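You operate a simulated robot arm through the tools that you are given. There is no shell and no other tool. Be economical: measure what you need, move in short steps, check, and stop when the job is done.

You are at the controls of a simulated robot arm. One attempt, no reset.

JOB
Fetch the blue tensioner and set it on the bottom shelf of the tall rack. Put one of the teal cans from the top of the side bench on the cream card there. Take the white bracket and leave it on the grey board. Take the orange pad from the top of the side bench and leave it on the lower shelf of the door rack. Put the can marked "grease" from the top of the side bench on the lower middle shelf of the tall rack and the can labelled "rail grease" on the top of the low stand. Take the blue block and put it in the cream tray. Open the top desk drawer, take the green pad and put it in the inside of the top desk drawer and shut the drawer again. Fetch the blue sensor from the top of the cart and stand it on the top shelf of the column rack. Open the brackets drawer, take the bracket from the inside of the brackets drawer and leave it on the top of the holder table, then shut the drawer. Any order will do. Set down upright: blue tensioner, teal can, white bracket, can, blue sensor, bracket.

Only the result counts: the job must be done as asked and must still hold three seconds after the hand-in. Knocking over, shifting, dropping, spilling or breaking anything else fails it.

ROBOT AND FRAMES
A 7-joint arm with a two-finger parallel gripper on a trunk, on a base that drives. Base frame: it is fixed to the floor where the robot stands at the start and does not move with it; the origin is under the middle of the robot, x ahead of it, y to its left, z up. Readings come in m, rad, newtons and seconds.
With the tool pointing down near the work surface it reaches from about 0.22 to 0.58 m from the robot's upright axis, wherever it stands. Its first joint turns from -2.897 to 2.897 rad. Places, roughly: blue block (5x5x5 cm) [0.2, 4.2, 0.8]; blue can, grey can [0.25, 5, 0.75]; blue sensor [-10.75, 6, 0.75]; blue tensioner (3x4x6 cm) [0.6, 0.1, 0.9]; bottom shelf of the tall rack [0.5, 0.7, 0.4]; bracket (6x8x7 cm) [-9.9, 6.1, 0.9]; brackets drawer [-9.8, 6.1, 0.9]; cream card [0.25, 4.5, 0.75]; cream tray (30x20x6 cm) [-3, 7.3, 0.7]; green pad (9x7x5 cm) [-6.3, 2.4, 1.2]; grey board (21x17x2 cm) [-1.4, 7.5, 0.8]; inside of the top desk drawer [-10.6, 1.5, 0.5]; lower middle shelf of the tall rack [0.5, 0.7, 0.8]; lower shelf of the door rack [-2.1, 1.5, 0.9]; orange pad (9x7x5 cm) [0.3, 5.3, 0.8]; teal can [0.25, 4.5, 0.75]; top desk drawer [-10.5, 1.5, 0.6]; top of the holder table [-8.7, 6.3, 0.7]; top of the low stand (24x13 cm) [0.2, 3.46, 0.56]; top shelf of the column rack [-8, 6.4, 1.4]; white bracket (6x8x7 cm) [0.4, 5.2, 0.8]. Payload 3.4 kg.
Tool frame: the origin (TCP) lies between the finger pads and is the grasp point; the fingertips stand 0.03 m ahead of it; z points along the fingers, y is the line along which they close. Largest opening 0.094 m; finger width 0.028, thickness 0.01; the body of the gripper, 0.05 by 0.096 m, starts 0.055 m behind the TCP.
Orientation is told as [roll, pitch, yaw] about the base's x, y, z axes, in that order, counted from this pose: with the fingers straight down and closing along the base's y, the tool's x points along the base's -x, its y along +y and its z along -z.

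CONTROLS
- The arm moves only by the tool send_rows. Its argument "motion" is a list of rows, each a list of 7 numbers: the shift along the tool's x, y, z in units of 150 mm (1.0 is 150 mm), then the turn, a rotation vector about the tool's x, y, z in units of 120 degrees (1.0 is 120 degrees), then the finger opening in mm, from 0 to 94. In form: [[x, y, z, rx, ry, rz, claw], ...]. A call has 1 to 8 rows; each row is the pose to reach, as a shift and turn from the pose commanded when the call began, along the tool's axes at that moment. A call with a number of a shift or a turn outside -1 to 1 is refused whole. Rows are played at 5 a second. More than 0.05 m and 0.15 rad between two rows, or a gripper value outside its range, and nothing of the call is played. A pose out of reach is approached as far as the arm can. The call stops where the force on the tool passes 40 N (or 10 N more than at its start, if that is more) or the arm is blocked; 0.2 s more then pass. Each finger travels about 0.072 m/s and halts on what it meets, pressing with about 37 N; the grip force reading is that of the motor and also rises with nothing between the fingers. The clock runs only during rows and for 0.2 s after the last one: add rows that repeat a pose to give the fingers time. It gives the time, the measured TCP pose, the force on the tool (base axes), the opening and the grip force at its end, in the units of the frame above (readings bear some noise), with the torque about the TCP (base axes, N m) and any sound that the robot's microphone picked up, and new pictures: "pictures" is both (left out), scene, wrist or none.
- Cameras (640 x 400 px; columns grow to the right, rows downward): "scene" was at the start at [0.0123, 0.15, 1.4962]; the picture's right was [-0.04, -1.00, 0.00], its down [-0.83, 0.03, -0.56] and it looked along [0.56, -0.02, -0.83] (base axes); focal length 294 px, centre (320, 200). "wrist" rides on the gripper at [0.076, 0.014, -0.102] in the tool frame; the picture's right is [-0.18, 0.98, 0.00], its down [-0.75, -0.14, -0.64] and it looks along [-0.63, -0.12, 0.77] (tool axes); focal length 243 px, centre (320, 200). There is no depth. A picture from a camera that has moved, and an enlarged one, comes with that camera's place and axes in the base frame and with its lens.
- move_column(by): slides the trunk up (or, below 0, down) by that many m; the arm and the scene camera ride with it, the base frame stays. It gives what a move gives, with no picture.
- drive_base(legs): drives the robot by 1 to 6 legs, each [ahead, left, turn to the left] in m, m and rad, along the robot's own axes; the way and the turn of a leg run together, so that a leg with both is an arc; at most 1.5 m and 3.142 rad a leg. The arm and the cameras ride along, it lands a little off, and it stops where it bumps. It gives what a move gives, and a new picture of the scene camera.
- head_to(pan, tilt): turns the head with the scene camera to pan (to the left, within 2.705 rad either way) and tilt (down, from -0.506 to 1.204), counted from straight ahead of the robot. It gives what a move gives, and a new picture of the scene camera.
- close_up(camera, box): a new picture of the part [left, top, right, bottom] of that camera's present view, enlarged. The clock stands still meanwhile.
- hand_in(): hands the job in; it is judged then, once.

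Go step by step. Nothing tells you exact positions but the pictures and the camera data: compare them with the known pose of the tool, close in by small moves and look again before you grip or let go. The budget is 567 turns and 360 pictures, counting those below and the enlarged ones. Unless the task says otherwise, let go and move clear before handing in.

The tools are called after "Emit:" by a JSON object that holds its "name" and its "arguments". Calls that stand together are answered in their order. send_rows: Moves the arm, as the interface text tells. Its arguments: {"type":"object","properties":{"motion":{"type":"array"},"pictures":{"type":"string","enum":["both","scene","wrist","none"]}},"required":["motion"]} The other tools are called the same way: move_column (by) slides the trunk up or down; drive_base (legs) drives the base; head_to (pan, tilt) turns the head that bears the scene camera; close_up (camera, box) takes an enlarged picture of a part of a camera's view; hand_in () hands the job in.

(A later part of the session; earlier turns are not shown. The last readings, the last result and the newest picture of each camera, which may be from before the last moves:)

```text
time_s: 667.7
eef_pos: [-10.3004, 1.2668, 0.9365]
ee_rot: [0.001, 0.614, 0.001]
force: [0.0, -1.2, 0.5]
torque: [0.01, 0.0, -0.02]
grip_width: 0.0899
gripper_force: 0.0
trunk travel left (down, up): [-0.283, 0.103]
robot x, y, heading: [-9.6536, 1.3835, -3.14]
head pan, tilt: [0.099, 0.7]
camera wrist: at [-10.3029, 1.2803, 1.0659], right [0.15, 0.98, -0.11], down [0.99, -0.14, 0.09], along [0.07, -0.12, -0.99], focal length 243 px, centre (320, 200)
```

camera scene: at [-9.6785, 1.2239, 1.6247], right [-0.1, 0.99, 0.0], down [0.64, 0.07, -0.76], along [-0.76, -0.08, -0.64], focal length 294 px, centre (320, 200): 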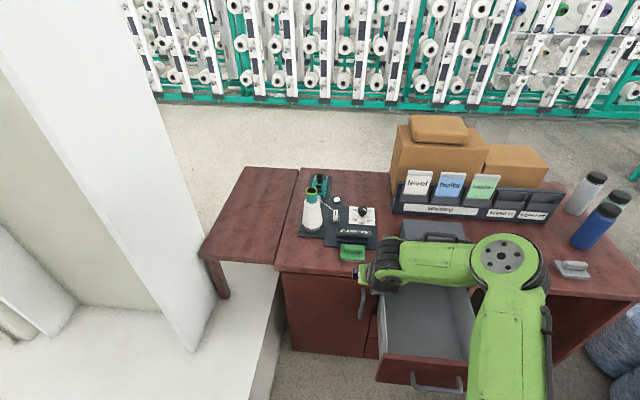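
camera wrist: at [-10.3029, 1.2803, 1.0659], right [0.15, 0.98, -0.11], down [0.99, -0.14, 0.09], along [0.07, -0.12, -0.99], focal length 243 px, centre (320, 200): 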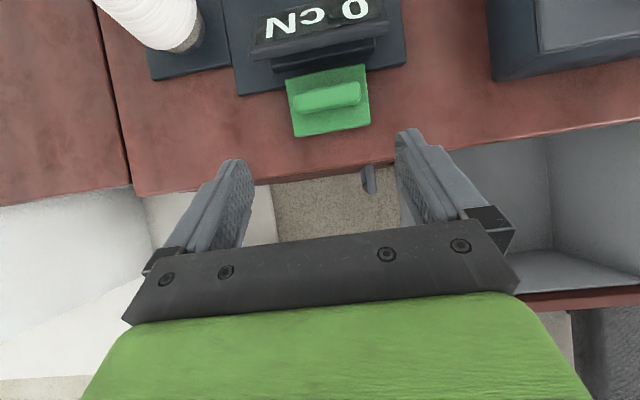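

Emit:
{"name": "send_rows", "arguments": {"motion": [[0.12, 0, -0.16, 0, 0, 0, 90], [0.25, 0.0, -0.33, 0, 0, 0, 90], [0.38, 0.0, -0.53, 0, 0, 0, 90]], "pictures": "none"}}

Emit:
{"name": "move_column", "arguments": {"by": -0.17}}

Emit:
{"name": "drive_base", "arguments": {"legs": [[0.035, 0, 0]]}}

```text
time_s: 668.5
eef_pos: [-10.3015, 1.2665, 1.0366]
ee_rot: [-0.002, 0.614, -0.001]
force: [0.6, -0.2, -0.2]
torque: [-0.01, 0.01, -0.01]
grip_width: 0.0899
gripper_force: 0.2
trunk travel left (down, up): [-0.283, 0.103]
robot x, y, heading: [-9.6539, 1.3864, -3.143]
head pan, tilt: [0.099, 0.7]
```

```text
time_s: 670.4
eef_pos: [-10.3009, 1.2667, 0.8678]
ee_rot: [-0.004, 0.615, -0.001]
force: [0.5, -0.5, 0.1]
torque: [0.01, 0.01, -0.02]
grip_width: 0.0899
gripper_force: 0.1
trunk travel left (down, up): [-0.113, 0.273]
robot x, y, heading: [-9.6528, 1.3859, -3.144]
head pan, tilt: [0.099, 0.7]
```

```text
time_s: 671.3
eef_pos: [-10.3368, 1.2668, 0.8653]
ee_rot: [-0.001, 0.613, -0.004]
force: [-1.0, -0.4, -0.1]
torque: [0.02, -0.03, 0.03]
grip_width: 0.09
gripper_force: 0.1
trunk travel left (down, up): [-0.113, 0.273]
robot x, y, heading: [-9.688, 1.3837, -3.143]
head pan, tilt: [0.099, 0.7]
camera scene: at [-9.7137, 1.2242, 1.4554], right [-0.1, 0.99, 0.0], down [0.64, 0.07, -0.76], along [-0.76, -0.08, -0.65], focal length 294 px, centre (320, 200)
```

scene: 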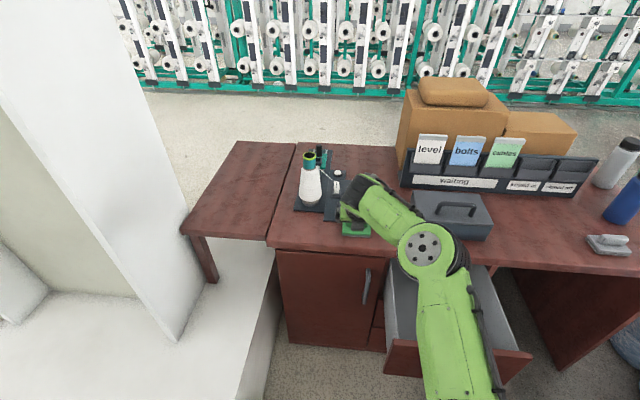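

Emit:
{"name": "send_rows", "arguments": {"motion": [[0.03, 0.03, 0.13, 0, 0, 0, 90], [0.03, 0.03, 0.26, 0, 0, 0, 90]], "pictures": "wrist"}}

```text
time_s: 671.9
eef_pos: [-10.3616, 1.2694, 0.837]
ee_rot: [-0.003, 0.615, -0.001]
force: [0.6, -0.6, 0.9]
torque: [0.0, 0.0, -0.03]
grip_width: 0.09
gripper_force: 0.1
trunk travel left (down, up): [-0.113, 0.273]
robot x, y, heading: [-9.69, 1.3806, -3.144]
head pan, tilt: [0.099, 0.7]
camera wrist: at [-10.3642, 1.2836, 0.9656], right [0.15, 0.98, -0.11], down [0.99, -0.14, 0.09], along [0.07, -0.12, -0.99], focal length 243 px, centre (320, 200)
```

wrist: 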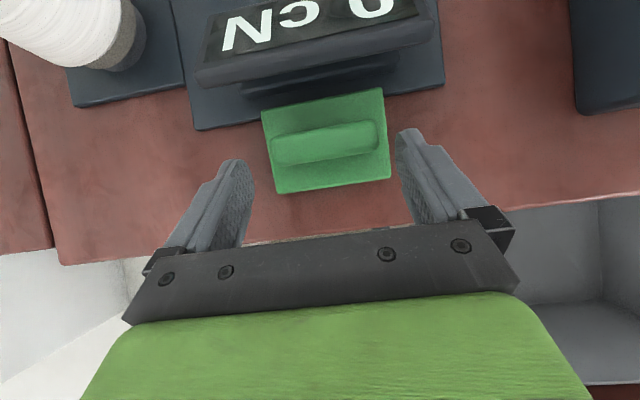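

Emit:
{"name": "send_rows", "arguments": {"motion": [[-0.02, 0.024, 0.07, 0, 0, 0, 90], [-0.02, 0.024, 0.15, 0, 0, 0, 90], [-0.02, 0.024, 0.15, 0, 0, 0, 75], [-0.02, 0.024, 0.15, 0, 0, 0, 55], [-0.02, 0.024, 0.15, 0, 0, 0, 45], [-0.02, 0.024, 0.15, 0, 0, 0, 45]], "pictures": "wrist"}}

```text
time_s: 673.3
eef_pos: [-10.3713, 1.2745, 0.8172]
ee_rot: [-0.002, 0.613, -0.004]
force: [0.1, -0.5, -0.5]
torque: [0.06, -0.01, 0.03]
grip_width: 0.0688
gripper_force: 37.1
trunk travel left (down, up): [-0.113, 0.273]
robot x, y, heading: [-9.6806, 1.3854, -3.14]
head pan, tilt: [0.099, 0.7]
camera wrist: at [-10.3746, 1.2878, 0.9459], right [0.15, 0.98, -0.11], down [0.99, -0.14, 0.09], along [0.07, -0.12, -0.99], focal length 243 px, centre (320, 200)
```

wrist: 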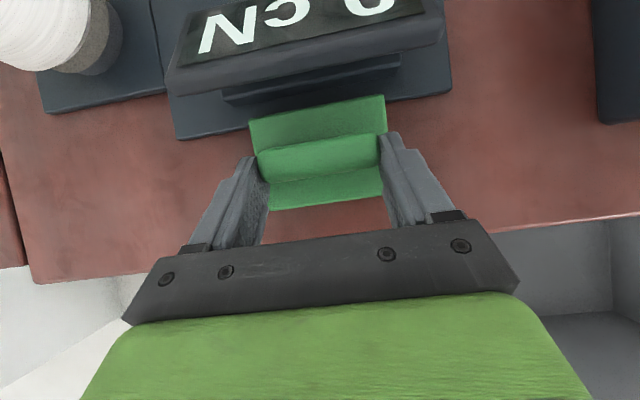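

Emit:
{"name": "send_rows", "arguments": {"motion": [[-0.06, 0, -0.07, 0, 0, 0, 45], [-0.15, 0, -0.15, 0, 0, 0, 45], [-0.05, 0, -0.35, 0, 0, 0, 45], [0.05, 0, -0.55, 0, 0, 0, 45], [0.15, 0, -0.75, 0, 0, 0, 45]], "pictures": "wrist"}}

```text
time_s: 674.5
eef_pos: [-10.3252, 1.2735, 0.9225]
ee_rot: [-0.002, 0.615, 0.001]
force: [0.0, -0.8, -0.5]
torque: [0.01, -0.01, -0.02]
grip_width: 0.069
gripper_force: 36.9
trunk travel left (down, up): [-0.113, 0.273]
robot x, y, heading: [-9.6863, 1.3851, -3.138]
head pan, tilt: [0.099, 0.7]
camera wrist: at [-10.3281, 1.2871, 1.0509], right [0.15, 0.98, -0.11], down [0.99, -0.14, 0.09], along [0.07, -0.12, -0.99], focal length 243 px, centre (320, 200)
```

wrist: 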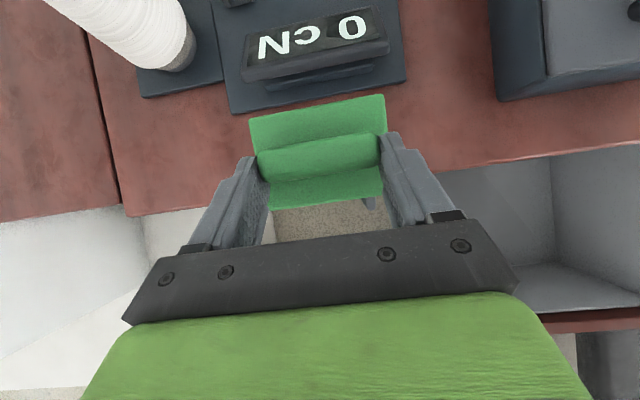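

Emit:
{"name": "drive_base", "arguments": {"legs": [[-0.15, -0.1, 0]]}}

Emit:
{"name": "send_rows", "arguments": {"motion": [[0, 0.25, 0, 0, 0, 0, 45], [0, 0.5, 0, 0, 0, 0, 45], [0, 0.75, 0, 0, 0, 0, 45], [0, 1.0, 0, 0, 0, 0, 45]], "pictures": "wrist"}}

```text
time_s: 676.0
eef_pos: [-10.177, 1.3714, 0.9233]
ee_rot: [-0.003, 0.617, -0.001]
force: [0.6, -0.4, -1.4]
torque: [0.0, 0.01, 0.02]
grip_width: 0.0689
gripper_force: 37.0
trunk travel left (down, up): [-0.113, 0.273]
robot x, y, heading: [-9.5399, 1.4818, -3.141]
head pan, tilt: [0.099, 0.7]
camera scene: at [-9.5616, 1.3238, 1.4556], right [-0.1, 0.99, 0.0], down [0.64, 0.07, -0.77], along [-0.76, -0.08, -0.64], focal length 294 px, centre (320, 200)
```

scene: 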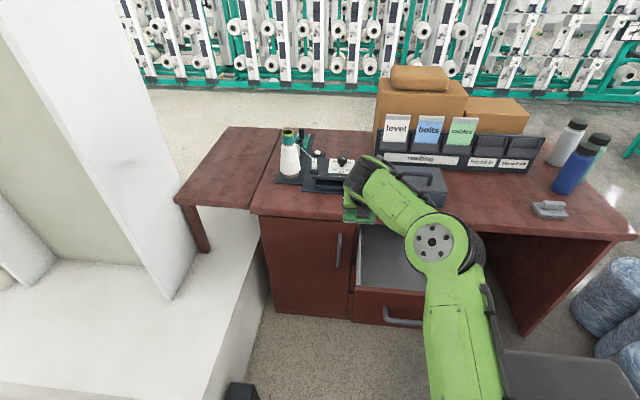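

```text
time_s: 677.0
eef_pos: [-10.1783, 1.5206, 0.9216]
ee_rot: [-0.003, 0.614, 0.001]
force: [-0.7, -0.1, -1.3]
torque: [0.01, -0.04, 0.01]
grip_width: 0.0689
gripper_force: 37.5
trunk travel left (down, up): [-0.113, 0.273]
robot x, y, heading: [-9.5367, 1.4842, -3.135]
head pan, tilt: [0.099, 0.7]
camera wrist: at [-10.1807, 1.5359, 1.05], right [0.15, 0.98, -0.11], down [0.99, -0.14, 0.09], along [0.07, -0.12, -0.99], focal length 243 px, centre (320, 200)
```

wrist: 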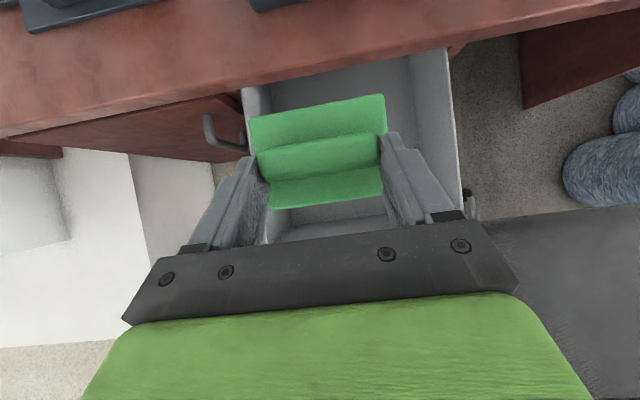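

Emit:
{"name": "move_column", "arguments": {"by": -0.11}}

Emit:
{"name": "send_rows", "arguments": {"motion": [[-0.1, 0.18, 0.1, 0, 0, 0, 45], [-0.22, 0.18, 0.25, 0, 0, 0, 45], [-0.36, 0.18, 0.43, 0, 0, 0, 45]], "pictures": "wrist"}}

```text
time_s: 678.4
eef_pos: [-10.1775, 1.5217, 0.8122]
ee_rot: [-0.004, 0.614, 0.0]
force: [-0.3, 0.1, -1.5]
torque: [0.02, -0.03, -0.04]
grip_width: 0.0691
gripper_force: 36.7
trunk travel left (down, up): [-0.003, 0.383]
robot x, y, heading: [-9.5423, 1.4816, -3.137]
head pan, tilt: [0.099, 0.7]
```

```text
time_s: 679.2
eef_pos: [-10.1712, 1.5464, 0.7275]
ee_rot: [-0.003, 0.615, 0.0]
force: [0.0, 0.6, -1.3]
torque: [0.01, -0.04, 0.0]
grip_width: 0.069
gripper_force: 37.0
trunk travel left (down, up): [-0.003, 0.383]
robot x, y, heading: [-9.5396, 1.4856, -3.137]
head pan, tilt: [0.099, 0.7]
camera wrist: at [-10.1734, 1.561, 0.856], right [0.15, 0.98, -0.11], down [0.99, -0.14, 0.09], along [0.07, -0.12, -0.99], focal length 243 px, centre (320, 200)
```

wrist: 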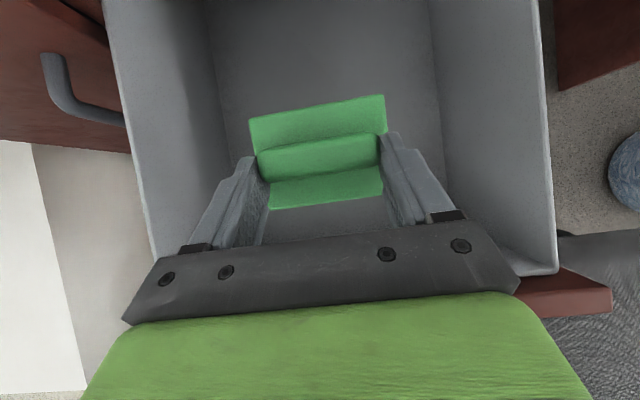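

Emit:
{"name": "send_rows", "arguments": {"motion": [[-0.077, 0, 0.109, 0, 0, 0, 45], [-0.154, 0, 0.218, 0, 0, 0, 45], [-0.21, 0, 0.3, 0, 0, 0, 45]], "pictures": "none"}}

Emit:
{"name": "send_rows", "arguments": {"motion": [[-0.03, 0, 0.04, 0, 0, 0, 45], [-0.06, 0, 0.08, 0, 0, 0, 45]], "pictures": "wrist"}}

```text
time_s: 680.0
eef_pos: [-10.1707, 1.5471, 0.6729]
ee_rot: [-0.001, 0.614, 0.001]
force: [0.0, 0.8, -1.2]
torque: [0.02, -0.05, 0.0]
grip_width: 0.069
gripper_force: 36.2
trunk travel left (down, up): [-0.003, 0.383]
robot x, y, heading: [-9.5381, 1.4833, -3.137]
head pan, tilt: [0.099, 0.7]
```

```text
time_s: 680.6
eef_pos: [-10.1705, 1.5455, 0.6582]
ee_rot: [-0.002, 0.617, -0.001]
force: [0.1, -0.2, -0.7]
torque: [0.02, -0.03, 0.03]
grip_width: 0.069
gripper_force: 36.7
trunk travel left (down, up): [-0.003, 0.383]
robot x, y, heading: [-9.5389, 1.4862, -3.135]
head pan, tilt: [0.099, 0.7]
camera wrist: at [-10.1735, 1.5607, 0.7863], right [0.15, 0.98, -0.11], down [0.99, -0.14, 0.09], along [0.07, -0.12, -0.99], focal length 243 px, centre (320, 200)
```

wrist: 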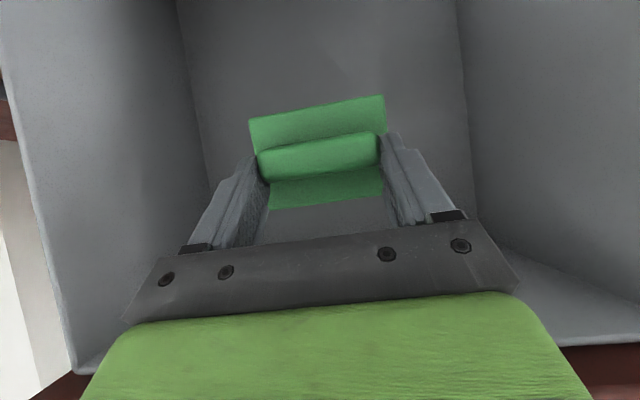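

Emit:
{"name": "send_rows", "arguments": {"motion": [[-0.03, 0, 0.04, 0, 0, 0, 45], [-0.06, 0, 0.08, 0, 0, 0, 45]], "pictures": "none"}}

Emit:
{"name": "send_rows", "arguments": {"motion": [[-0.03, 0, 0.04, 0, 0, 0, 45]], "pictures": "none"}}

Emit:
{"name": "send_rows", "arguments": {"motion": [[-0.03, 0, 0.04, 0, 0, 0, 45]], "pictures": "wrist"}}

```text
time_s: 681.2
eef_pos: [-10.171, 1.5471, 0.643]
ee_rot: [-0.002, 0.614, 0.0]
force: [1.2, -0.2, -1.6]
torque: [0.02, -0.01, 0.02]
grip_width: 0.0688
gripper_force: 36.7
trunk travel left (down, up): [-0.003, 0.383]
robot x, y, heading: [-9.5413, 1.4803, -3.14]
head pan, tilt: [0.099, 0.7]
```

```text
time_s: 681.6
eef_pos: [-10.17, 1.5485, 0.6358]
ee_rot: [-0.002, 0.616, 0.0]
force: [-0.6, -0.1, 0.1]
torque: [-0.01, -0.02, 0.02]
grip_width: 0.069
gripper_force: 37.3
trunk travel left (down, up): [-0.003, 0.383]
robot x, y, heading: [-9.5392, 1.481, -3.138]
head pan, tilt: [0.099, 0.7]
```

```text
time_s: 682.0
eef_pos: [-10.1701, 1.5473, 0.6292]
ee_rot: [-0.002, 0.617, 0.002]
force: [-0.4, 0.4, -1.3]
torque: [-0.02, -0.05, -0.04]
grip_width: 0.069
gripper_force: 36.7
trunk travel left (down, up): [-0.003, 0.383]
robot x, y, heading: [-9.5372, 1.4814, -3.142]
head pan, tilt: [0.099, 0.7]
camera wrist: at [-10.1727, 1.5625, 0.7573], right [0.15, 0.98, -0.11], down [0.99, -0.14, 0.09], along [0.07, -0.12, -0.99], focal length 243 px, centre (320, 200)
```

wrist: 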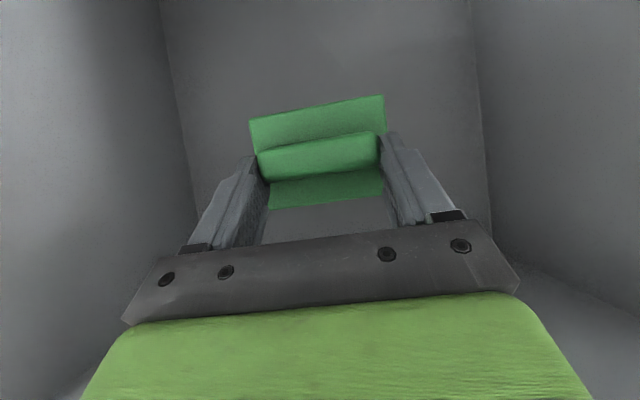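

Emit:
{"name": "send_rows", "arguments": {"motion": [[-0.03, 0, 0.04, 0, 0, 0, 45]], "pictures": "none"}}

Emit:
{"name": "send_rows", "arguments": {"motion": [[-0.025, 0, 0.035, 0, 0, 0, 45]], "pictures": "none"}}

Emit:
{"name": "send_rows", "arguments": {"motion": [[-0.025, 0, 0.035, 0, 0, 0, 45]], "pictures": "none"}}

```text
time_s: 682.4
eef_pos: [-10.1703, 1.5494, 0.62]
ee_rot: [-0.003, 0.612, -0.001]
force: [0.2, 0.0, -1.5]
torque: [0.04, -0.05, -0.01]
grip_width: 0.0692
gripper_force: 37.3
trunk travel left (down, up): [-0.003, 0.383]
robot x, y, heading: [-9.5385, 1.4835, -3.139]
head pan, tilt: [0.099, 0.7]
```

```text
time_s: 682.8
eef_pos: [-10.1684, 1.549, 0.6134]
ee_rot: [-0.002, 0.614, 0.0]
force: [0.6, 0.0, -0.8]
torque: [0.01, -0.02, 0.0]
grip_width: 0.0691
gripper_force: 37.2
trunk travel left (down, up): [-0.003, 0.383]
robot x, y, heading: [-9.5414, 1.4825, -3.135]
head pan, tilt: [0.099, 0.7]
```

```text
time_s: 683.2
eef_pos: [-10.1693, 1.5473, 0.6068]
ee_rot: [-0.004, 0.614, 0.001]
force: [0.4, -0.3, -0.3]
torque: [0.0, -0.01, -0.01]
grip_width: 0.0692
gripper_force: 36.8
trunk travel left (down, up): [-0.003, 0.383]
robot x, y, heading: [-9.5367, 1.4814, -3.141]
head pan, tilt: [0.099, 0.7]
```

Emit:
{"name": "send_rows", "arguments": {"motion": [[-0.025, 0, 0.035, 0, 0, 0, 45]], "pictures": "none"}}

Emit:
{"name": "send_rows", "arguments": {"motion": [[-0.025, 0, 0.035, 0, 0, 0, 45]], "pictures": "none"}}

Emit:
{"name": "send_rows", "arguments": {"motion": [[-0.025, 0, 0.035, 0, 0, 0, 45]], "pictures": "wrist"}}

```text
time_s: 683.6
eef_pos: [-10.1701, 1.5475, 0.6007]
ee_rot: [-0.001, 0.615, 0.0]
force: [-1.0, 0.1, -0.8]
torque: [-0.03, -0.12, 0.0]
grip_width: 0.0689
gripper_force: 36.7
trunk travel left (down, up): [-0.003, 0.383]
robot x, y, heading: [-9.5416, 1.4775, -3.137]
head pan, tilt: [0.099, 0.7]
```

```text
time_s: 684.0
eef_pos: [-10.1697, 1.5477, 0.5936]
ee_rot: [-0.003, 0.615, 0.001]
force: [-0.1, -0.3, -0.2]
torque: [-0.02, -0.05, 0.01]
grip_width: 0.0693
gripper_force: 37.2
trunk travel left (down, up): [-0.003, 0.383]
robot x, y, heading: [-9.5393, 1.4814, -3.141]
head pan, tilt: [0.099, 0.7]
```

```text
time_s: 684.4
eef_pos: [-10.171, 1.5485, 0.5945]
ee_rot: [-0.002, 0.622, 0.0]
force: [-0.3, -0.6, -1.4]
torque: [-0.01, -0.04, 0.04]
grip_width: 0.0691
gripper_force: 37.4
trunk travel left (down, up): [-0.003, 0.383]
robot x, y, heading: [-9.5392, 1.4845, -3.14]
head pan, tilt: [0.099, 0.7]
camera wrist: at [-10.172, 1.5624, 0.7219], right [0.15, 0.98, -0.11], down [0.99, -0.14, 0.08], along [0.06, -0.12, -0.99], focal length 243 px, centre (320, 200)
```

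wrist: 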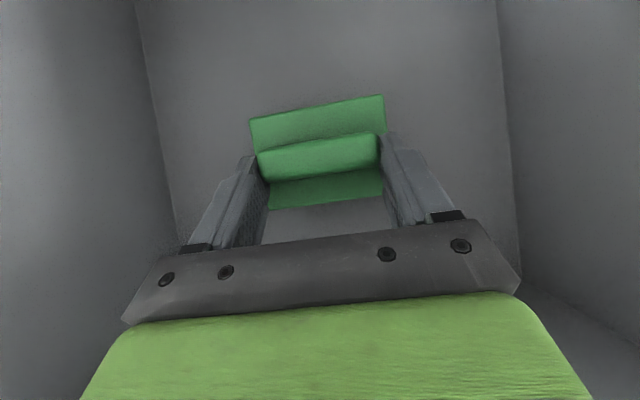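

Emit:
{"name": "send_rows", "arguments": {"motion": [[0.02, 0, -0.03, 0, -0.003, 0, 45], [0.02, 0, -0.03, 0, -0.003, 0, 70], [0.02, 0, -0.03, 0, -0.003, 0, 86], [0.02, 0, -0.03, 0, -0.003, 0, 86]], "pictures": "wrist"}}

```text
time_s: 685.4
eef_pos: [-10.1688, 1.5481, 0.5941]
ee_rot: [-0.004, 0.607, -0.001]
force: [-1.0, -0.4, 0.4]
torque: [0.02, 0.0, 0.03]
grip_width: 0.086
gripper_force: 0.0
trunk travel left (down, up): [-0.003, 0.383]
robot x, y, heading: [-9.5393, 1.4819, -3.14]
head pan, tilt: [0.099, 0.7]
camera wrist: at [-10.1726, 1.5619, 0.7222], right [0.15, 0.98, -0.11], down [0.99, -0.14, 0.1], along [0.08, -0.12, -0.99], focal length 243 px, centre (320, 200)
```

wrist: 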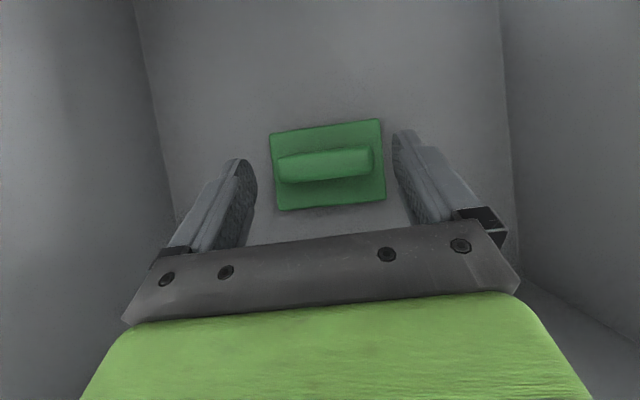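

Emit:
{"name": "move_column", "arguments": {"by": 0.25}}

Emit:
{"name": "drive_base", "arguments": {"legs": [[-0.27, 0, 0]]}}

Emit:
{"name": "send_rows", "arguments": {"motion": [[0, 0, 0, 0, 0.065, 0, 30], [0, 0, 0, 0, 0.13, 0, 2], [0, 0, 0, 0, 0.195, 0, 2], [0, 0, 0, 0, 0.26, 0, 2], [0, 0, 0, 0, 0.325, 0, 2], [0, 0, 0, 0, 0.39, 0, 2]], "pictures": "scene"}}

```text
time_s: 688.0
eef_pos: [-10.1691, 1.5473, 0.8436]
ee_rot: [-0.003, 0.608, 0.0]
force: [0.3, 0.0, -0.2]
torque: [-0.03, -0.01, 0.0]
grip_width: 0.0862
gripper_force: 0.0
trunk travel left (down, up): [-0.253, 0.133]
robot x, y, heading: [-9.5393, 1.4816, -3.139]
head pan, tilt: [0.099, 0.7]
```

```text
time_s: 689.9
eef_pos: [-9.9015, 1.5469, 0.8428]
ee_rot: [-0.002, 0.609, 0.001]
force: [0.0, 0.0, 0.3]
torque: [-0.01, 0.05, 0.03]
grip_width: 0.0856
gripper_force: 0.0
trunk travel left (down, up): [-0.253, 0.133]
robot x, y, heading: [-9.2703, 1.4847, -3.134]
head pan, tilt: [0.099, 0.7]
camera scene: at [-9.2938, 1.3241, 1.5948], right [-0.1, 0.99, 0.0], down [0.64, 0.07, -0.77], along [-0.76, -0.08, -0.64], focal length 294 px, centre (320, 200)
```

scene: 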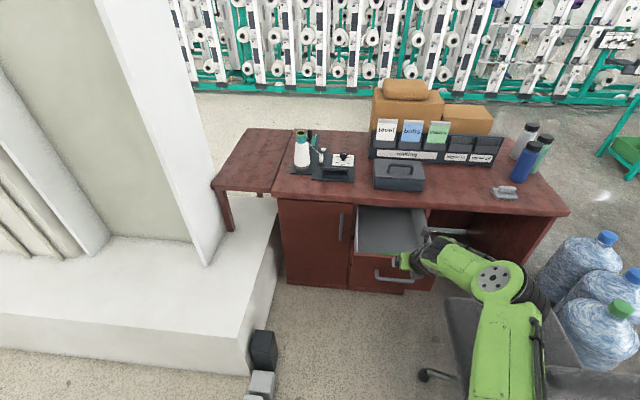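

```text
time_s: 691.3
eef_pos: [-9.9017, 1.5476, 0.8438]
ee_rot: [-0.003, 1.426, 0.001]
force: [0.3, -0.4, 0.3]
torque: [-0.03, 0.01, -0.01]
grip_width: 0.0021
gripper_force: 0.1
trunk travel left (down, up): [-0.253, 0.133]
robot x, y, heading: [-9.2725, 1.482, -3.133]
head pan, tilt: [0.099, 0.7]
camera scene: at [-9.2955, 1.324, 1.5948], right [-0.1, 0.99, 0.0], down [0.64, 0.07, -0.76], along [-0.76, -0.08, -0.64], focal length 294 px, centre (320, 200)
```

scene: 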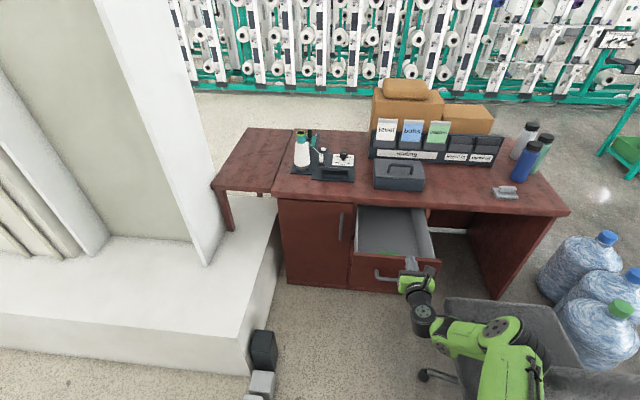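

Emit:
{"name": "send_rows", "arguments": {"motion": [[-0.3, 0, 0, 0, 0, 0, 2], [-0.6, 0, 0, 0, 0, 0, 2], [-0.9, 0, 0, 0, 0, 0, 2]], "pictures": "none"}}

Emit:
{"name": "send_rows", "arguments": {"motion": [[-0.2, 0, 0.03, 0, 0, 0, 2], [-0.35, 0, 0.05, 0, 0, 0, 2]], "pictures": "both"}}

```text
time_s: 692.1
eef_pos: [-9.8836, 1.5476, 0.7106]
ee_rot: [0.008, 1.43, 0.013]
force: [-0.7, -0.2, 0.5]
torque: [-0.02, 0.0, -0.01]
grip_width: 0.002
gripper_force: 0.2
trunk travel left (down, up): [-0.253, 0.133]
robot x, y, heading: [-9.2701, 1.4806, -3.137]
head pan, tilt: [0.099, 0.7]
```

```text
time_s: 692.7
eef_pos: [-9.8686, 1.5466, 0.6897]
ee_rot: [-0.009, 1.425, -0.006]
force: [-0.7, -0.1, -0.3]
torque: [-0.02, 0.03, 0.01]
grip_width: 0.0022
gripper_force: 0.0
out of reach, approached as far as the arm can: row 1, 2
trunk travel left (down, up): [-0.253, 0.133]
robot x, y, heading: [-9.2755, 1.4811, -3.133]
head pan, tilt: [0.099, 0.7]
camera scene: at [-9.295, 1.3246, 1.5948], right [-0.1, 0.99, 0.0], down [0.64, 0.07, -0.77], along [-0.76, -0.08, -0.64], focal length 294 px, centre (320, 200)
camera wrist: at [-9.778, 1.5599, 0.7801], right [0.02, 0.98, -0.18], down [0.74, -0.14, -0.65], along [-0.67, -0.12, -0.73], focal length 243 px, centre (320, 200)
```

scene: 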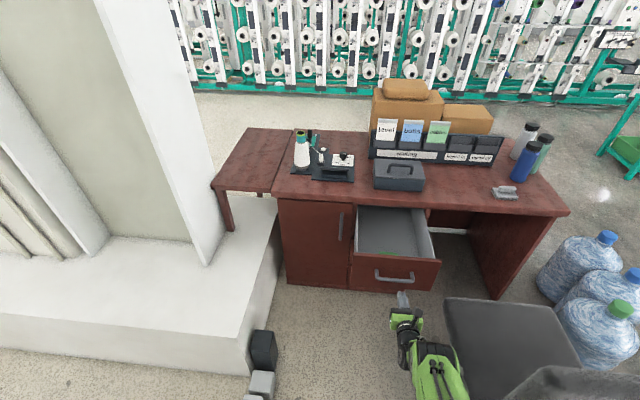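
wrist: 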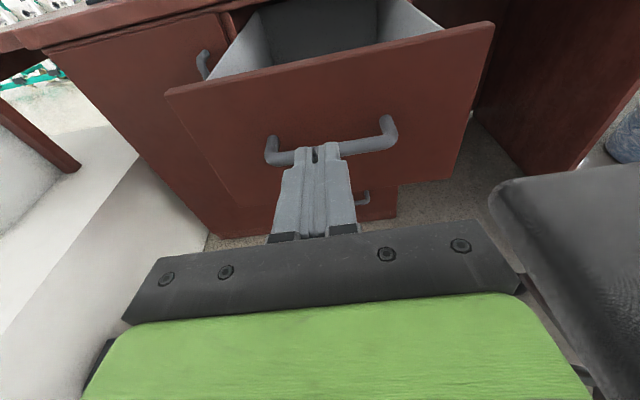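

Emit:
{"name": "move_column", "arguments": {"by": -0.035}}

Emit:
{"name": "drive_base", "arguments": {"legs": [[0.2, 0, 0]]}}

Emit:
{"name": "close_up", "arguments": {"camera": "wrist", "box": [0, 0, 640, 400]}}

```text
time_s: 693.5
eef_pos: [-9.8704, 1.5449, 0.6544]
ee_rot: [-0.014, 1.426, -0.013]
force: [-0.5, 0.2, 0.2]
torque: [0.02, -0.04, 0.0]
grip_width: 0.002
gripper_force: 0.1
trunk travel left (down, up): [-0.218, 0.168]
robot x, y, heading: [-9.2736, 1.4845, -3.135]
head pan, tilt: [0.099, 0.7]
```

```text
time_s: 695.0
eef_pos: [-10.0666, 1.543, 0.654]
ee_rot: [-0.015, 1.422, -0.009]
force: [0.1, -1.0, -0.4]
torque: [-0.01, 0.02, 0.01]
grip_width: 0.0022
gripper_force: 0.0
trunk travel left (down, up): [-0.218, 0.168]
robot x, y, heading: [-9.4677, 1.4835, -3.135]
head pan, tilt: [0.099, 0.7]
camera scene: at [-9.4938, 1.3228, 1.5601], right [-0.11, 0.99, 0.0], down [0.64, 0.07, -0.76], along [-0.76, -0.08, -0.65], focal length 294 px, centre (320, 200)
```

scene: 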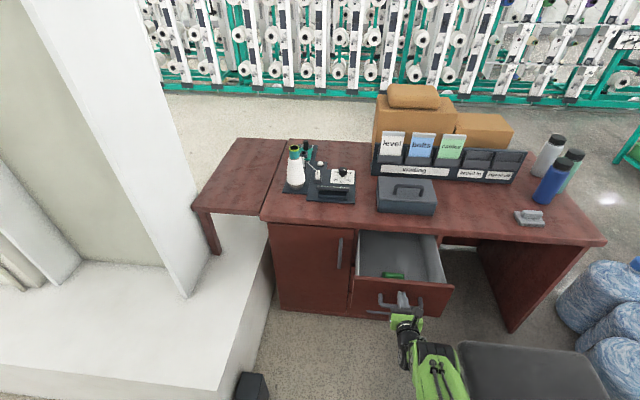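

```text
1.00 times, centred on (320, 200) of wrist (not enlarged: the box is as wide or as high as the picture)
camera zoom: at [-9.9763, 1.5571, 0.7446], right [0.02, 0.98, -0.18], down [0.75, -0.14, -0.65], along [-0.66, -0.12, -0.74], focal length 243 px, centre (320, 200)
```

zoom: 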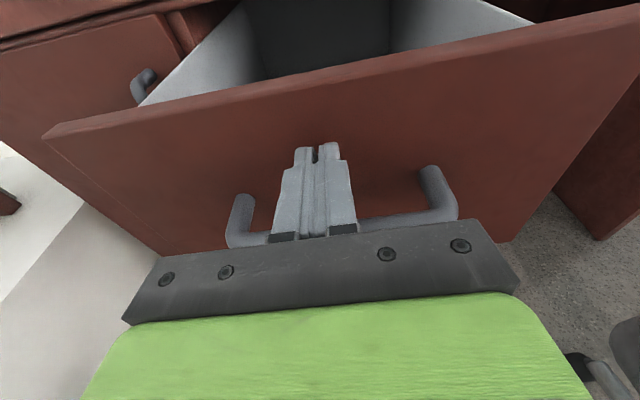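

Emit:
{"name": "drive_base", "arguments": {"legs": [[0.12, 0, 0]]}}

Emit:
{"name": "drive_base", "arguments": {"legs": [[0.1, 0, 0]]}}

Emit:
{"name": "close_up", "arguments": {"camera": "wrist", "box": [0, 0, 640, 400]}}

```text
time_s: 696.3
eef_pos: [-10.1863, 1.5417, 0.6536]
ee_rot: [-0.014, 1.421, -0.01]
force: [-0.2, -0.2, -1.1]
torque: [-0.01, 0.04, 0.02]
grip_width: 0.002
gripper_force: 0.0
trunk travel left (down, up): [-0.218, 0.168]
robot x, y, heading: [-9.5913, 1.4773, -3.139]
head pan, tilt: [0.099, 0.7]
camera scene: at [-9.6121, 1.3219, 1.5601], right [-0.11, 0.99, 0.0], down [0.64, 0.07, -0.76], along [-0.76, -0.08, -0.65], focal length 294 px, centre (320, 200)
```

scene: 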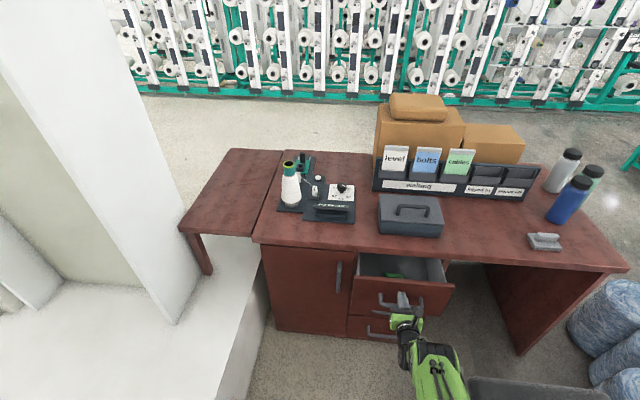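

```text
time_s: 697.4
eef_pos: [-10.2821, 1.5417, 0.6535]
ee_rot: [-0.017, 1.424, -0.009]
force: [-0.8, 0.5, 0.6]
torque: [-0.03, 0.05, 0.02]
grip_width: 0.0019
gripper_force: 0.0
trunk travel left (down, up): [-0.218, 0.168]
robot x, y, heading: [-9.6835, 1.4818, -3.128]
head pan, tilt: [0.099, 0.7]
camera scene: at [-9.7094, 1.3212, 1.5601], right [-0.11, 0.99, 0.0], down [0.64, 0.07, -0.76], along [-0.76, -0.08, -0.65], focal length 294 px, centre (320, 200)
```

scene: 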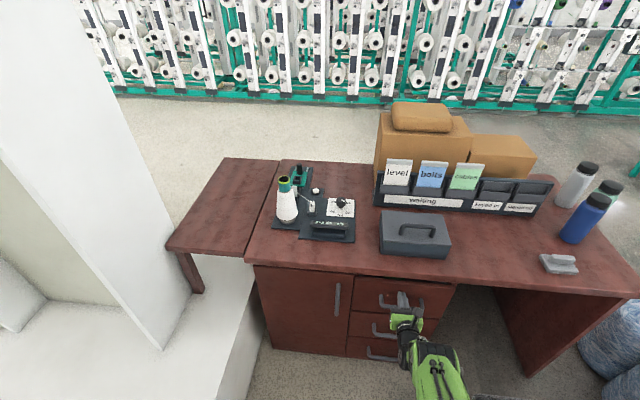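

```text
1.00 times, centred on (320, 200) of wrist (not enlarged: the box is as wide or as high as the picture)
camera zoom: at [-10.192, 1.5548, 0.7442], right [0.02, 0.98, -0.18], down [0.75, -0.14, -0.65], along [-0.66, -0.12, -0.74], focal length 243 px, centre (320, 200)
```

zoom: 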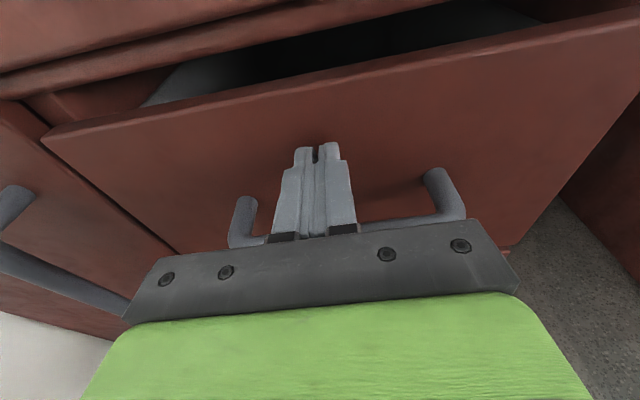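

Emit:
{"name": "drive_base", "arguments": {"legs": [[0.03, 0, 0]]}}

Emit:
{"name": "drive_base", "arguments": {"legs": [[0.025, 0, 0]]}}

Emit:
{"name": "close_up", "arguments": {"camera": "wrist", "box": [0, 0, 640, 400]}}

```text
time_s: 698.2
eef_pos: [-10.2859, 1.5406, 0.6528]
ee_rot: [-0.019, 1.424, -0.013]
force: [13.6, -1.1, 5.1]
torque: [0.05, 0.28, 0.05]
grip_width: 0.0016
gripper_force: 0.1
trunk travel left (down, up): [-0.218, 0.168]
robot x, y, heading: [-9.6943, 1.4803, -3.135]
head pan, tilt: [0.099, 0.7]
stopped in leg 1: the force on the tool passed its limit at 87 N (the readings are from after the stop); the commanded pose is now the measured one
camera scene: at [-9.7143, 1.3207, 1.5601], right [-0.11, 0.99, 0.0], down [0.64, 0.07, -0.77], along [-0.76, -0.08, -0.64], focal length 294 px, centre (320, 200)
```

scene: 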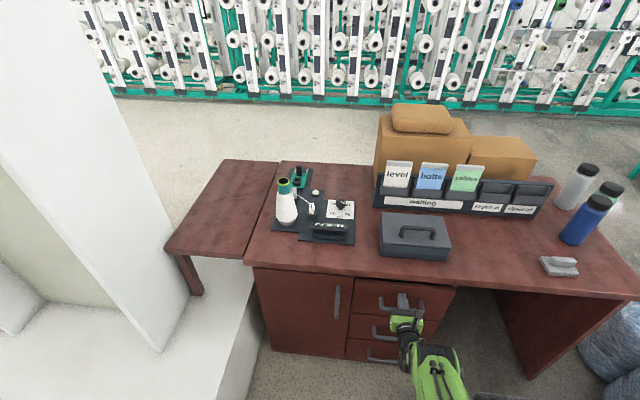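

```text
time_s: 698.9
eef_pos: [-10.2854, 1.5406, 0.6458]
ee_rot: [-0.018, 1.413, -0.016]
force: [13.7, -0.5, 4.5]
torque: [0.0, 0.28, 0.0]
grip_width: 0.0015
gripper_force: 0.0
trunk travel left (down, up): [-0.218, 0.168]
robot x, y, heading: [-9.701, 1.4769, -3.134]
head pan, tilt: [0.099, 0.7]
stopped in leg 1: the force on the tool passed its limit at 70 N (the readings are from after the stop); the commanded pose is now the measured one
camera scene: at [-9.7192, 1.3206, 1.5601], right [-0.11, 0.99, 0.0], down [0.64, 0.07, -0.77], along [-0.76, -0.08, -0.64], focal length 294 px, centre (320, 200)
```

scene: 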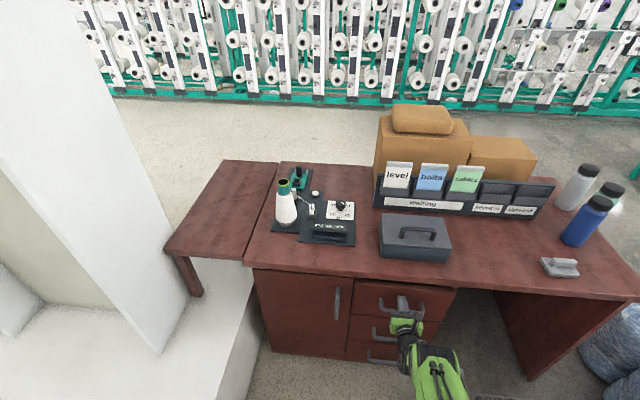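

```text
1.00 times, centred on (320, 200) of wrist (not enlarged: the box is as wide or as high as the picture)
camera zoom: at [-10.1963, 1.5552, 0.7382], right [0.03, 0.98, -0.18], down [0.75, -0.14, -0.64], along [-0.66, -0.12, -0.74], focal length 243 px, centre (320, 200)
```

zoom: 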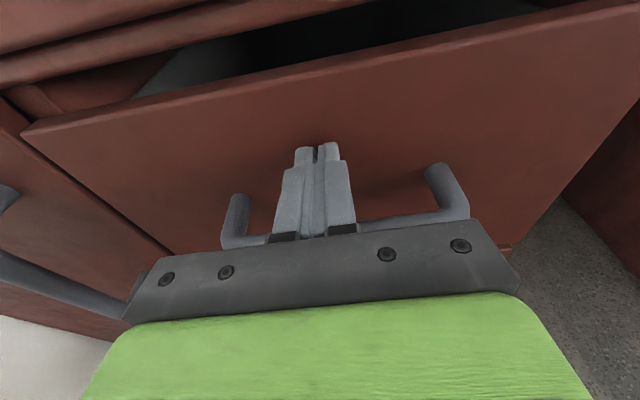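

Emit:
{"name": "drive_base", "arguments": {"legs": [[-0.25, 0, 0]]}}

Emit:
{"name": "close_up", "arguments": {"camera": "scene", "box": [250, 200, 490, 350]}}

```text
time_s: 700.7
eef_pos: [-10.0401, 1.5433, 0.6467]
ee_rot: [-0.02, 1.414, -0.017]
force: [1.2, -0.6, 0.1]
torque: [-0.03, -0.01, 0.0]
grip_width: 0.0023
gripper_force: 0.0
trunk travel left (down, up): [-0.218, 0.168]
robot x, y, heading: [-9.4519, 1.4871, -3.135]
head pan, tilt: [0.099, 0.7]
camera scene: at [-9.4731, 1.3226, 1.5602], right [-0.11, 0.99, 0.0], down [0.64, 0.07, -0.77], along [-0.76, -0.08, -0.64], focal length 294 px, centre (320, 200)
```

scene: 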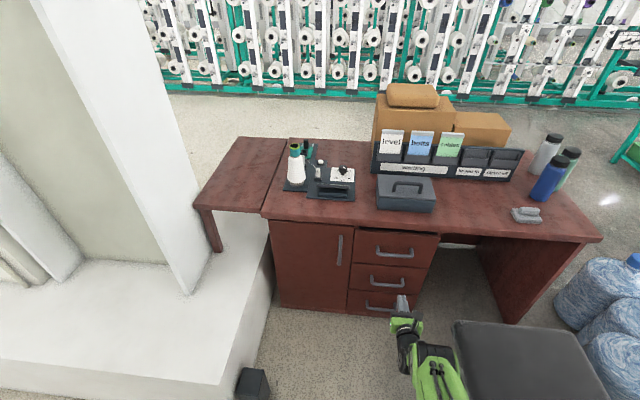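

```text
2.67 times, centred on (370, 275) of scene
camera zoom: at [-9.4731, 1.3226, 1.5602], right [-0.11, 0.99, 0.0], down [0.64, 0.07, -0.77], along [-0.76, -0.08, -0.64], focal length 783 px, centre (187, 0)
```

zoom: 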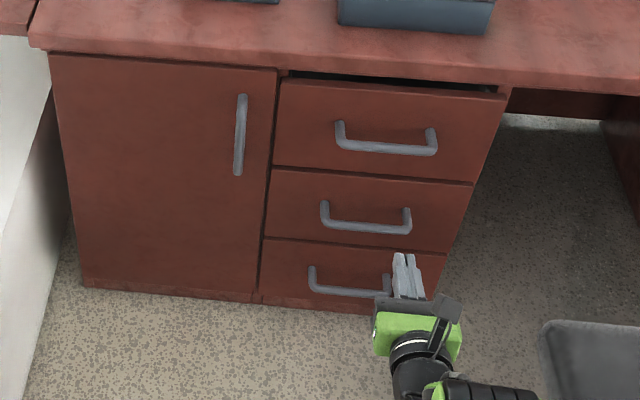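

Emit:
{"name": "close_up", "arguments": {"camera": "scene", "box": [345, 215, 465, 290]}}

Emit:
{"name": "drive_base", "arguments": {"legs": [[-0.25, 0, 0]]}}

Emit:
{"name": "head_to", "arguments": {"pan": -0.3, "tilt": 0.7}}

```text
5.33 times, centred on (405, 252) of scene
camera zoom: at [-9.4731, 1.3226, 1.5602], right [-0.11, 0.99, 0.0], down [0.64, 0.07, -0.77], along [-0.76, -0.08, -0.64], focal length 1567 px, centre (-133, -80)
```

zoom: 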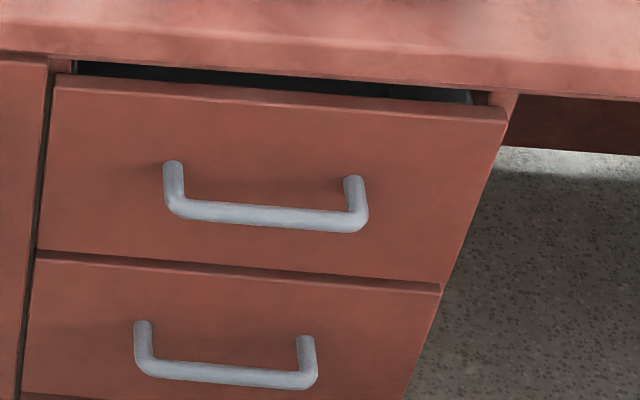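

```text
time_s: 702.6
eef_pos: [-9.7858, 1.5449, 0.6471]
ee_rot: [-0.018, 1.414, -0.015]
force: [0.3, 0.7, 1.0]
torque: [-0.01, 0.01, -0.02]
grip_width: 0.002
gripper_force: 0.0
trunk travel left (down, up): [-0.218, 0.168]
robot x, y, heading: [-9.2006, 1.4774, -3.135]
head pan, tilt: [0.099, 0.7]
camera scene: at [-9.2186, 1.324, 1.5602], right [-0.1, 0.99, 0.0], down [0.64, 0.07, -0.77], along [-0.76, -0.08, -0.64], focal length 294 px, centre (320, 200)
```

scene: 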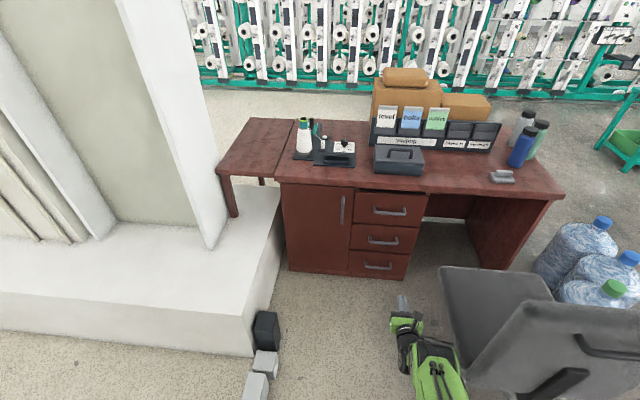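

```text
time_s: 703.5
eef_pos: [-9.7864, 1.5454, 0.6467]
ee_rot: [-0.017, 1.413, -0.019]
force: [0.5, 0.1, -0.2]
torque: [0.03, -0.01, -0.01]
grip_width: 0.0022
gripper_force: 0.1
trunk travel left (down, up): [-0.218, 0.168]
robot x, y, heading: [-9.1964, 1.4834, -3.139]
head pan, tilt: [-0.3, 0.7]
camera scene: at [-9.2168, 1.3575, 1.5602], right [0.29, 0.96, 0.0], down [0.62, -0.19, -0.76], along [-0.73, 0.22, -0.64], focal length 294 px, centre (320, 200)
```

scene: 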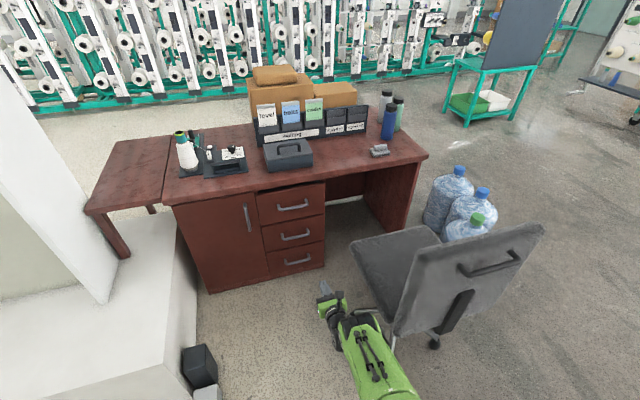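

Emit:
{"name": "move_column", "arguments": {"by": 0.16}}

Emit:
{"name": "send_rows", "arguments": {"motion": [[0.3, 0, 0, 0, -0.065, 0, 40], [0.55, 0, 0, 0, -0.13, 0, 80], [0.8, 0, 0, 0, -0.195, 0, 90], [0.95, 0, 0, 0, -0.26, 0, 90], [0.95, 0, 0, 0, -0.325, 0, 90], [0.95, 0, 0, 0, -0.385, 0, 90]], "pictures": "none"}}

Emit:
{"name": "drive_base", "arguments": {"legs": [[0, 0, 1.572], [0, 0.03, 0], [-1.4, 0, 0]]}}

```text
time_s: 705.3
eef_pos: [-9.7856, 1.5461, 0.8068]
ee_rot: [-0.018, 1.414, -0.017]
force: [-1.3, 0.2, -0.2]
torque: [0.02, -0.03, 0.01]
grip_width: 0.0021
gripper_force: 0.0
trunk travel left (down, up): [-0.378, 0.008]
robot x, y, heading: [-9.1998, 1.4827, -3.135]
head pan, tilt: [-0.3, 0.7]
```

```text
time_s: 706.7
eef_pos: [-9.8081, 1.5469, 0.9478]
ee_rot: [-0.002, 0.605, -0.002]
force: [-1.0, 0.3, 0.4]
torque: [0.0, 0.03, 0.01]
grip_width: 0.09
gripper_force: 0.1
trunk travel left (down, up): [-0.378, 0.008]
robot x, y, heading: [-9.1935, 1.4812, -3.137]
head pan, tilt: [-0.3, 0.7]
```

```text
time_s: 717.8
eef_pos: [-9.2247, 2.2613, 0.9478]
ee_rot: [-0.005, 0.607, 1.546]
force: [0.1, 0.5, -0.2]
torque: [0.04, 0.01, -0.01]
grip_width: 0.0902
gripper_force: 0.0
trunk travel left (down, up): [-0.378, 0.008]
robot x, y, heading: [-9.1515, 2.8749, -1.584]
head pan, tilt: [-0.3, 0.7]
camera scene: at [-9.021, 2.8487, 1.7203], right [-0.95, 0.31, 0.0], down [0.2, 0.61, -0.77], along [-0.24, -0.73, -0.64], focal length 294 px, centre (320, 200)
```

scene: 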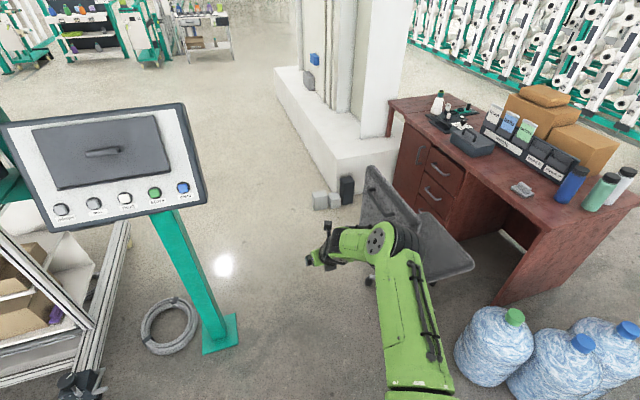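

Emit:
{"name": "drive_base", "arguments": {"legs": [[-1.0, 0, 0], [0, 0, 1.577], [0, 0, 1.577]]}}

Emit:
{"name": "head_to", "arguments": {"pan": 0.0, "tilt": 0.4}}

Emit:
{"name": "head_to", "arguments": {"pan": 0.6, "tilt": 0.4}}

```text
time_s: 730.7
eef_pos: [-9.077, 4.4789, 0.9462]
ee_rot: [-0.005, 0.608, -1.565]
force: [0.4, 0.1, -0.2]
torque: [0.03, 0.0, -0.03]
grip_width: 0.0898
gripper_force: 0.1
trunk travel left (down, up): [-0.378, 0.008]
robot x, y, heading: [-9.1357, 3.865, 1.584]
head pan, tilt: [-0.3, 0.7]
camera scene: at [-9.2618, 3.8867, 1.7203], right [0.96, -0.28, 0.0], down [-0.18, -0.62, -0.76], along [0.22, 0.73, -0.64], focal length 294 px, centre (320, 200)
```

scene: 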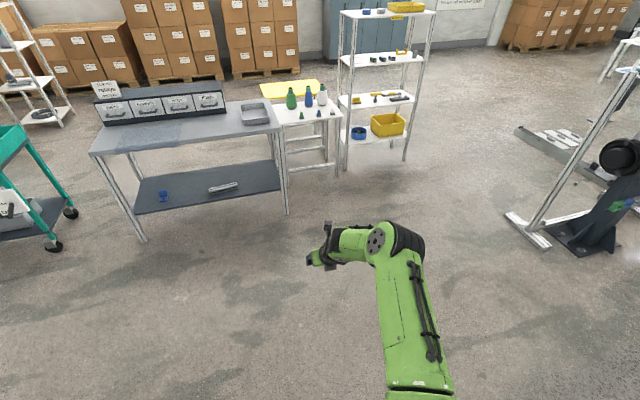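

```text
time_s: 731.5
eef_pos: [-9.0777, 4.4775, 0.9488]
ee_rot: [-0.005, 0.608, -1.565]
force: [0.0, 0.1, 0.2]
torque: [-0.02, -0.06, -0.01]
grip_width: 0.09
gripper_force: 0.0
trunk travel left (down, up): [-0.378, 0.008]
robot x, y, heading: [-9.1382, 3.8602, 1.585]
head pan, tilt: [0.0, 0.4]
camera scene: at [-9.2868, 3.8979, 1.7471], right [1.0, 0.01, 0.0], down [0.0, -0.39, -0.92], along [-0.01, 0.92, -0.39], focal length 294 px, centre (320, 200)
```

scene: 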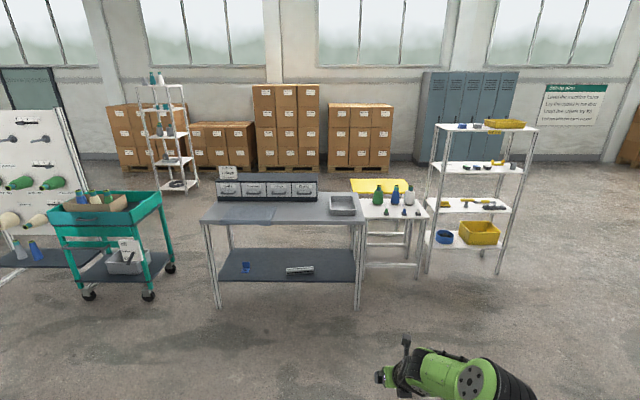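

```text
time_s: 732.5
eef_pos: [-9.076, 4.4782, 0.947]
ee_rot: [-0.004, 0.607, -1.566]
force: [0.2, -0.5, 0.2]
torque: [0.0, -0.01, 0.02]
grip_width: 0.0898
gripper_force: 0.1
trunk travel left (down, up): [-0.378, 0.008]
robot x, y, heading: [-9.1379, 3.8656, 1.589]
head pan, tilt: [0.6, 0.4]
camera scene: at [-9.339, 3.8812, 1.7471], right [0.82, 0.57, 0.0], down [0.22, -0.32, -0.92], along [-0.53, 0.75, -0.39], focal length 294 px, centre (320, 200)
```

scene: 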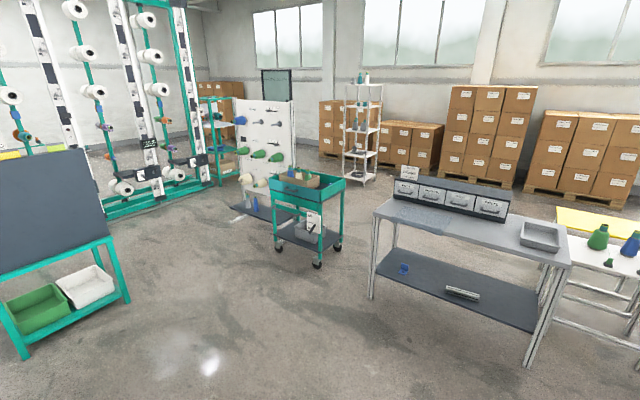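

Emit:
{"name": "close_up", "arguments": {"camera": "scene", "box": [360, 150, 560, 275]}}

Emit:
{"name": "close_up", "arguments": {"camera": "scene", "box": [240, 150, 370, 280]}}

```text
3.20 times, centred on (460, 212) of scene
camera zoom: at [-9.339, 3.8812, 1.7471], right [0.82, 0.57, 0.0], down [0.22, -0.32, -0.92], along [-0.53, 0.75, -0.39], focal length 940 px, centre (-128, 160)
```

zoom: 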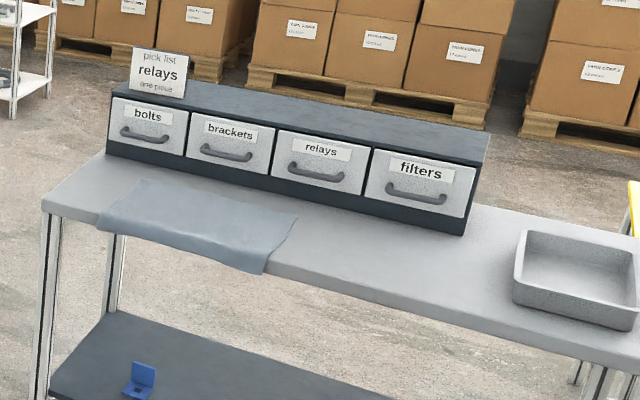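

```text
3.08 times, centred on (305, 215) of scene
camera zoom: at [-9.339, 3.8812, 1.7471], right [0.82, 0.57, 0.0], down [0.22, -0.32, -0.92], along [-0.53, 0.75, -0.39], focal length 904 px, centre (366, 154)
```

zoom: 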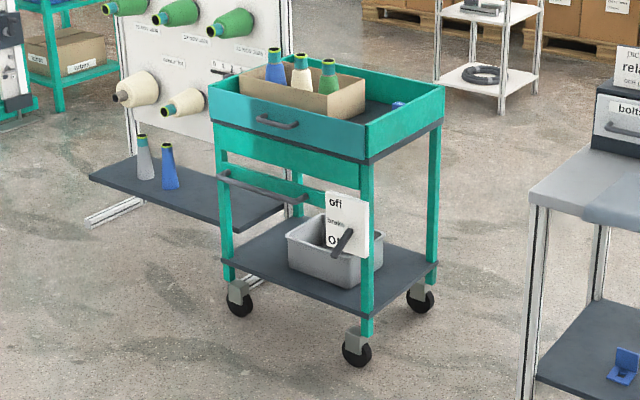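

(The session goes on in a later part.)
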